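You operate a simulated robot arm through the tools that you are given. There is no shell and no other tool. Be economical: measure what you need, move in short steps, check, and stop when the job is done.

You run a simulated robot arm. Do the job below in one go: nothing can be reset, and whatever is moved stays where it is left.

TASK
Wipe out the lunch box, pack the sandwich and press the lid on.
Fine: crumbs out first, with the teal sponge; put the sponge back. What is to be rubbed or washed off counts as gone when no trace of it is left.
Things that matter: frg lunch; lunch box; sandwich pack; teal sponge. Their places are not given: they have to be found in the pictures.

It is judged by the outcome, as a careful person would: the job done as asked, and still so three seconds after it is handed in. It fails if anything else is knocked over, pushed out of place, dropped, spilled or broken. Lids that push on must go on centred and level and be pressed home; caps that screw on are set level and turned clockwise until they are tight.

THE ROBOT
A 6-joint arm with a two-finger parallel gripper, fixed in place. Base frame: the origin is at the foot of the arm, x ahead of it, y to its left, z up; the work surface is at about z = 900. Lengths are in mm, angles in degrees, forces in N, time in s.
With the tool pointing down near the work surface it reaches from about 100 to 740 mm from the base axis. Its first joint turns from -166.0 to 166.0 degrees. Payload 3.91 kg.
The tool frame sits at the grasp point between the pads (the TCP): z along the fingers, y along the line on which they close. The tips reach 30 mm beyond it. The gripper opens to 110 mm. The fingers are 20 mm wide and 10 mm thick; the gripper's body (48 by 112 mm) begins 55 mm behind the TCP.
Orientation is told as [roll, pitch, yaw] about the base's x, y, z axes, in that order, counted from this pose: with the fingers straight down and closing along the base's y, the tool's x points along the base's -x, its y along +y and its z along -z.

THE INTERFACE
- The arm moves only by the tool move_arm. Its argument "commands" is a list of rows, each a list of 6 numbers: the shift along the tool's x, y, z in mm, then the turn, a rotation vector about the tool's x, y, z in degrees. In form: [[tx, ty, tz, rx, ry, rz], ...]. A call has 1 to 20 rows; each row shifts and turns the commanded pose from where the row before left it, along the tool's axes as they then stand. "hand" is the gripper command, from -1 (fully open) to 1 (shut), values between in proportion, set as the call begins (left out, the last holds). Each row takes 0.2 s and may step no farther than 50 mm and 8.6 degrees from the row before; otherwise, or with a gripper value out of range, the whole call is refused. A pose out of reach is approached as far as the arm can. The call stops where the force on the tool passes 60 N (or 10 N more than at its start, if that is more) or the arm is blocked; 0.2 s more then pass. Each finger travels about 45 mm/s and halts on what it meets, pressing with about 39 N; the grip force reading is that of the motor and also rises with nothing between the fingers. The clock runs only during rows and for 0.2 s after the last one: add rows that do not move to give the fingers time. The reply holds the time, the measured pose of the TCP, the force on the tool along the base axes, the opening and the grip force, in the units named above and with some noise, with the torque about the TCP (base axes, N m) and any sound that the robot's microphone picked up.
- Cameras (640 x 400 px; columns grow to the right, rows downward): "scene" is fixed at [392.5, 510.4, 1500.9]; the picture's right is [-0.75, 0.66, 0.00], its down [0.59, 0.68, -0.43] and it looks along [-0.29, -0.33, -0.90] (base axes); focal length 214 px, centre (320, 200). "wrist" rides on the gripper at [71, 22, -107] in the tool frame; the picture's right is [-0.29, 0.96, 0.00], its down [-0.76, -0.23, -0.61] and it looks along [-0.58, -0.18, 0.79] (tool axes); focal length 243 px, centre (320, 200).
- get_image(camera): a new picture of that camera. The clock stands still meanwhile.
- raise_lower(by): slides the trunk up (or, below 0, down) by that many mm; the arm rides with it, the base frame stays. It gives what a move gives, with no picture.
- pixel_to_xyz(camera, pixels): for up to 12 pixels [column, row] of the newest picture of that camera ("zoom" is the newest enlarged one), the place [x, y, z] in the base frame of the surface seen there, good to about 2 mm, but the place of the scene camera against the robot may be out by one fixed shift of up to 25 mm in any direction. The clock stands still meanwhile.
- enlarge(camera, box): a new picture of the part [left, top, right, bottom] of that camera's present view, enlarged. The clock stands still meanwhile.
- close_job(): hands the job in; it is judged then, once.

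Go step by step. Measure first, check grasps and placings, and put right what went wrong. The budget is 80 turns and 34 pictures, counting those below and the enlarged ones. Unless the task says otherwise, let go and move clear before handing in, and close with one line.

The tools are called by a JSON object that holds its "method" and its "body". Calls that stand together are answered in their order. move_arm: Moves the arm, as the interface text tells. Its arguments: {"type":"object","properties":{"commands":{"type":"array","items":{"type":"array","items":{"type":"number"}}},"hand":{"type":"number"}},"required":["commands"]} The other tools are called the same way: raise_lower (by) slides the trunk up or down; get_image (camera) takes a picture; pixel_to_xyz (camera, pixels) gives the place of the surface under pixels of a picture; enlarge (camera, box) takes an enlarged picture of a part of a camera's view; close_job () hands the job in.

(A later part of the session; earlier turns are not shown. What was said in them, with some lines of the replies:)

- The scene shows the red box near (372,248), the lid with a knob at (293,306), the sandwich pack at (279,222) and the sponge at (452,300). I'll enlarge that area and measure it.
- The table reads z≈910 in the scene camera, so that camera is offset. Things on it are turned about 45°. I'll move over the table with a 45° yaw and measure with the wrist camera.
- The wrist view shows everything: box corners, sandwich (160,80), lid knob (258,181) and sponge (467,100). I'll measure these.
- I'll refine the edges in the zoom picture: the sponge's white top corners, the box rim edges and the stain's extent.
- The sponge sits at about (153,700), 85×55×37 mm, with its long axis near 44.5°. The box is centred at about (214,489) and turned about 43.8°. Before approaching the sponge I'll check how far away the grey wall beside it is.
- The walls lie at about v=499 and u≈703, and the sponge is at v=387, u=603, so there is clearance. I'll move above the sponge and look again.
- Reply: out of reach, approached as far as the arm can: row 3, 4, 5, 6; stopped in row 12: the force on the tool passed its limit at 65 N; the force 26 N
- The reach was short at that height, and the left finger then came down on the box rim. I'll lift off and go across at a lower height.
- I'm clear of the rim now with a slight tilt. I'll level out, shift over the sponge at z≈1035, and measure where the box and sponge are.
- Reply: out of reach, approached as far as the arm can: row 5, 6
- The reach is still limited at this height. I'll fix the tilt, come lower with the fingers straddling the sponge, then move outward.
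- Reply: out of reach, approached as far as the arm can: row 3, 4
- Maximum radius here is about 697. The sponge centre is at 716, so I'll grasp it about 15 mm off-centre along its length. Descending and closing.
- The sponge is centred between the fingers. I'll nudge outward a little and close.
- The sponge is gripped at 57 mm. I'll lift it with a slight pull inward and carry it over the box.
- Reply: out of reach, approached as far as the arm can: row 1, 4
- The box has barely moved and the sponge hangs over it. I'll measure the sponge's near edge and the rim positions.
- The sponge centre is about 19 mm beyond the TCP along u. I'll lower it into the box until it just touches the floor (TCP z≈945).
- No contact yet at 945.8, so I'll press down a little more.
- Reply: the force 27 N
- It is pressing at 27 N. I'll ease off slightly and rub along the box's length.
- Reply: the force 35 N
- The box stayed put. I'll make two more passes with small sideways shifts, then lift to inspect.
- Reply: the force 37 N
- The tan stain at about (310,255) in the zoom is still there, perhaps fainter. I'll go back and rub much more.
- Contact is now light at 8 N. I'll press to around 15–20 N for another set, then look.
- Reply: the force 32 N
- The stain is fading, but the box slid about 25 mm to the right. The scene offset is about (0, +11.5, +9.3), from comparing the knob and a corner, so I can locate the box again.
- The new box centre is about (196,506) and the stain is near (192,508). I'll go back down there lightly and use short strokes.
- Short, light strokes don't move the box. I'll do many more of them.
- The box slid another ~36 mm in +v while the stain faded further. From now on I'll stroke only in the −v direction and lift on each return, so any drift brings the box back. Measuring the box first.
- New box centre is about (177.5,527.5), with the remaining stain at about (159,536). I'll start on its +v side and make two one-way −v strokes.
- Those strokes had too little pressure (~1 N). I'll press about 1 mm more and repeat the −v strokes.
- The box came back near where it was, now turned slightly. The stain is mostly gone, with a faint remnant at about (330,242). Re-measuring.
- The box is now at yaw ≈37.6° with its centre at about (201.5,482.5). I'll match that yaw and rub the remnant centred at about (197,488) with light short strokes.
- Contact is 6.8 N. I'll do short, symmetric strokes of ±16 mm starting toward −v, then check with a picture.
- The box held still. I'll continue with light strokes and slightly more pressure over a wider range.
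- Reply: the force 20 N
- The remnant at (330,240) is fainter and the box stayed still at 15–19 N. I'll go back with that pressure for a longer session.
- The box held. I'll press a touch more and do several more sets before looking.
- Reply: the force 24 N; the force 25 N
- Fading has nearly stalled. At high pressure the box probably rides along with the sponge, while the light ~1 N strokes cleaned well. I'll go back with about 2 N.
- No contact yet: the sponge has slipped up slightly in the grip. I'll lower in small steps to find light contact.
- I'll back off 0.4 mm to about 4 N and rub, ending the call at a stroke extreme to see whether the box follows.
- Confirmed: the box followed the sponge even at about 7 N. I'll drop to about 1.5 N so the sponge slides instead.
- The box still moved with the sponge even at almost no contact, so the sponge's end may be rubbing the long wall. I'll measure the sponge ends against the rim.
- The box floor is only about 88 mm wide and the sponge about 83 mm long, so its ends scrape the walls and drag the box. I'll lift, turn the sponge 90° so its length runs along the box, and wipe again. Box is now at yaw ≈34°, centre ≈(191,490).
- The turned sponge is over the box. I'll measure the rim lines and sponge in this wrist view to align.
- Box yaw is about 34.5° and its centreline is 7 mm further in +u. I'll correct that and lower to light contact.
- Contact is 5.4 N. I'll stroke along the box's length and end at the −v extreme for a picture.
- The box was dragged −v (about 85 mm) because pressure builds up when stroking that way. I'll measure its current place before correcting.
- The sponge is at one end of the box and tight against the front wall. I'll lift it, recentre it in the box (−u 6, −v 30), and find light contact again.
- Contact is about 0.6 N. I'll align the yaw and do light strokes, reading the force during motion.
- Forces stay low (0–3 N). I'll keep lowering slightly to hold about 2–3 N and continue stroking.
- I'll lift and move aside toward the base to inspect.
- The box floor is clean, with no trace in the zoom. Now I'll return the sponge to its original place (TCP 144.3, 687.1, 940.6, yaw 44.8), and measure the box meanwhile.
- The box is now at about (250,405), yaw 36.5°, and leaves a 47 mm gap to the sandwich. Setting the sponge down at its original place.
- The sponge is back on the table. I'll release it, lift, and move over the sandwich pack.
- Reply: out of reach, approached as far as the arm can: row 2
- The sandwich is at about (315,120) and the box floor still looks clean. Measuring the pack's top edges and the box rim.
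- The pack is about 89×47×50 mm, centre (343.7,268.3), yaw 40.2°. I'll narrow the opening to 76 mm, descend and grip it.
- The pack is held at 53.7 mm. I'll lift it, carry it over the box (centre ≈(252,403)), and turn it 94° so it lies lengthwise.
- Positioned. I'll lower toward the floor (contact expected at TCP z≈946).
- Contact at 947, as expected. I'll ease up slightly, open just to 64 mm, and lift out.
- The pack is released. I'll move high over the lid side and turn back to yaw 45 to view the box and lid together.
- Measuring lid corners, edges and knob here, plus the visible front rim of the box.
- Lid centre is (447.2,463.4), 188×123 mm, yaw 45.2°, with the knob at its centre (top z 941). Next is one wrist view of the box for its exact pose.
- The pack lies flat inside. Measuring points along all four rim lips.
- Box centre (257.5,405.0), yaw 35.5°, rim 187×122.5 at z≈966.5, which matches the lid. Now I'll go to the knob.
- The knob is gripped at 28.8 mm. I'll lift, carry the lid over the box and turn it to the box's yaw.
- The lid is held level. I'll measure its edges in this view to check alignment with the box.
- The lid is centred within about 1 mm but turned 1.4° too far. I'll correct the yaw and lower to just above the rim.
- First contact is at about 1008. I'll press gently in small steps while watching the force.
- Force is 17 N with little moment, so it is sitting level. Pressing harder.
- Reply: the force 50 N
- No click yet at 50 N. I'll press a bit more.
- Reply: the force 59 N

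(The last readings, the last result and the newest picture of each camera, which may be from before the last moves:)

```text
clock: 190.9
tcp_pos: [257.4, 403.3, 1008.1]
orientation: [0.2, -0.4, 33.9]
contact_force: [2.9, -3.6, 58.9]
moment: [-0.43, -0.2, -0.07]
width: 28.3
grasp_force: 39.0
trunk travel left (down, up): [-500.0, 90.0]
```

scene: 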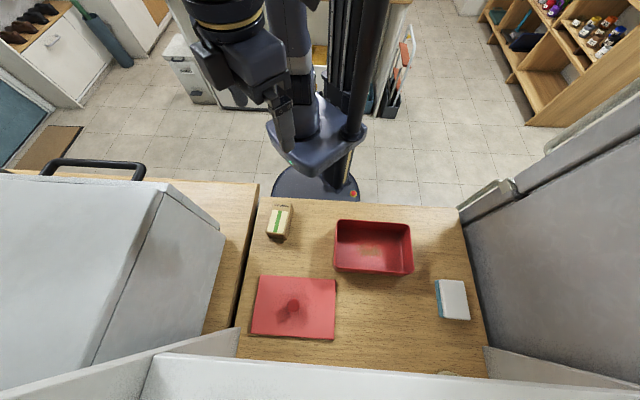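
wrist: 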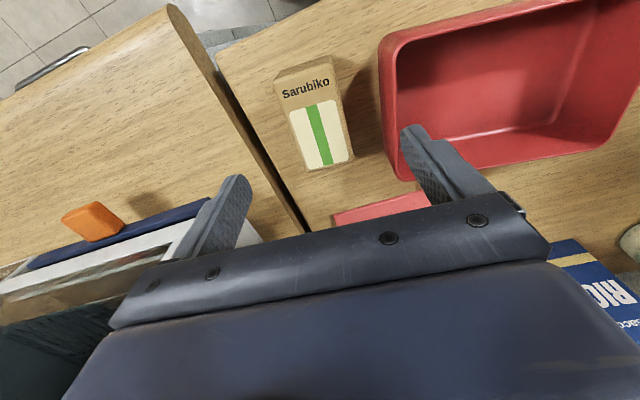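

It stops at about 1008, likely only partly seated. I'll release, close the fingers, and press straight down on the knob top.

{"method": "move_arm", "body": {"commands": [[0, 0, -4, 0, 0, 0], [0, 0, 0, 0, 0, 0], [0, 0, 0, 0, 0, 0], [0, 0, 0, 0, 0, 0]], "hand": 0}}

{"method": "move_arm", "body": {"commands": [[0, 0, -15, 0, 0, 0], [0, 0, -25, 0, 0, 0], [0, 0, 0, 0, 0, 0]]}}

{"method": "move_arm", "body": {"commands": [[0, 0, 0, 0, 0, 0], [0, 0, 0, 0, 0, 0], [0, 0, 0, 0, 0, 0], [0, 0, 0, 0, 0, 0]], "hand": 1}}

```text
clock: 191.9
tcp_pos: [258.2, 404.9, 1005.7]
orientation: [-0.2, 0.3, 34.0]
contact_force: [-0.1, -0.2, 1.6]
moment: [-0.02, 0.0, 0.01]
width: 55.2
grasp_force: 0.2
trunk travel left (down, up): [-500.0, 90.0]
heard: snap
```

```text
clock: 192.7
tcp_pos: [257.8, 403.8, 1047.4]
orientation: [-0.1, 0.2, 33.9]
contact_force: [0.4, 0.0, 0.1]
moment: [0.02, -0.04, -0.01]
width: 54.9
grasp_force: 0.0
trunk travel left (down, up): [-500.0, 90.0]
```

```text
clock: 193.7
tcp_pos: [258.4, 404.0, 1045.9]
orientation: [-0.3, 0.3, 33.8]
contact_force: [0.8, -0.3, 0.0]
moment: [-0.02, 0.0, -0.01]
width: 0.0
grasp_force: 32.7
trunk travel left (down, up): [-500.0, 90.0]
```

A snap was heard as it seated. I'll press on the knob top to confirm it is home.

{"method": "move_arm", "body": {"commands": [[0, 0, 8, 0, 0, 0], [0, 0, 4, 0, 0, 0], [0, 0, 2, 0, 0, 0], [0, 0, 2, 0, 0, 0], [0, 0, 2, 0, 0, 0], [0, 0, 2, 0, 0, 0], [0, 0, 2, 0, 0, 0], [0, 0, 2, 0, 0, 0], [0, 0, 2, 0, 0, 0], [0, 0, 0, 0, 0, 0]]}}

```text
clock: 195.2
tcp_pos: [257.9, 406.6, 1032.6]
orientation: [0.5, -0.7, 34.1]
contact_force: [-1.8, -2.4, 23.7]
moment: [-0.12, 0.14, 0.04]
width: 0.0
grasp_force: 38.0
trunk travel left (down, up): [-500.0, 90.0]
stopped in row 7: the force on the tool passed its limit at 63 N (the readings are from after the stop); the commanded pose is now the measured one
```

The knob held at 63 N with no further travel, so it is home. I'll lift away clear of the view and take the last picture to verify.

{"method": "move_arm", "body": {"commands": [[0, 0, -20, 0, 0, 0], [0, 0, -40, 0, 0, 0], [0, 0, -40, 0, 0, 0], [40, 0, -20, 0, 0, 0], [40, 20, 0, 0, 0, 0], [40, 20, 0, 0, 0, 0], [30, 20, 0, 0, 0, 0], [0, 0, 0, 0, 0, 0]]}}

{"method": "enlarge", "body": {"camera": "scene", "box": [240, 180, 490, 336]}}

```text
clock: 197.0
tcp_pos: [100.3, 371.0, 1148.3]
orientation: [0.2, -0.4, 33.9]
contact_force: [0.3, 0.1, 0.7]
moment: [0.0, 0.02, -0.01]
width: 0.0
grasp_force: 37.4
trunk travel left (down, up): [-500.0, 90.0]
```

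```text
2.56 times, centred on (365, 258) of scene
```

zoom: 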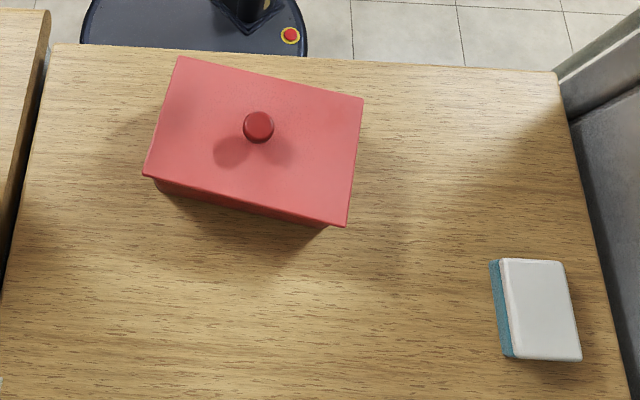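

Everything looks in place: lid on, sponge back. I'll check the lid heights at its corners.

{"method": "pixel_to_xyz", "body": {"camera": "zoom", "pixels": [[186, 66], [355, 103], [341, 215], [153, 170], [270, 82], [350, 160], [250, 193], [170, 120], [258, 122], [310, 160], [541, 310], [502, 280]]}}

```text
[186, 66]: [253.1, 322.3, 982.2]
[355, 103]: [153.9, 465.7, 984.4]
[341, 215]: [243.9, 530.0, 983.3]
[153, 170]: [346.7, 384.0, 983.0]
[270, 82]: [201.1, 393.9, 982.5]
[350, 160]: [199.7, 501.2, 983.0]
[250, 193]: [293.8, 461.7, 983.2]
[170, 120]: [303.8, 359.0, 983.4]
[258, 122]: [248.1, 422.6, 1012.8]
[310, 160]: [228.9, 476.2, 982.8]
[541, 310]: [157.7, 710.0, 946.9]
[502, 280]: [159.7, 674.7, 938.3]
```

The lid is level (all corners within about 2 mm, at z≈983 in the scene frame), centred, and it snapped shut. The sponge is back at its place and the arm is clear, so I'm handing in.

{"method": "close_job", "body": {}}

```text
The job is handed in.
```

The lunch box is wiped clean with the sandwich packed inside, the lid is centred, level and snapped on, and the teal sponge is back in its place. The box itself ended up about 95 mm from where it started and turned about 8°, because the sponge dragged it while I was wiping.
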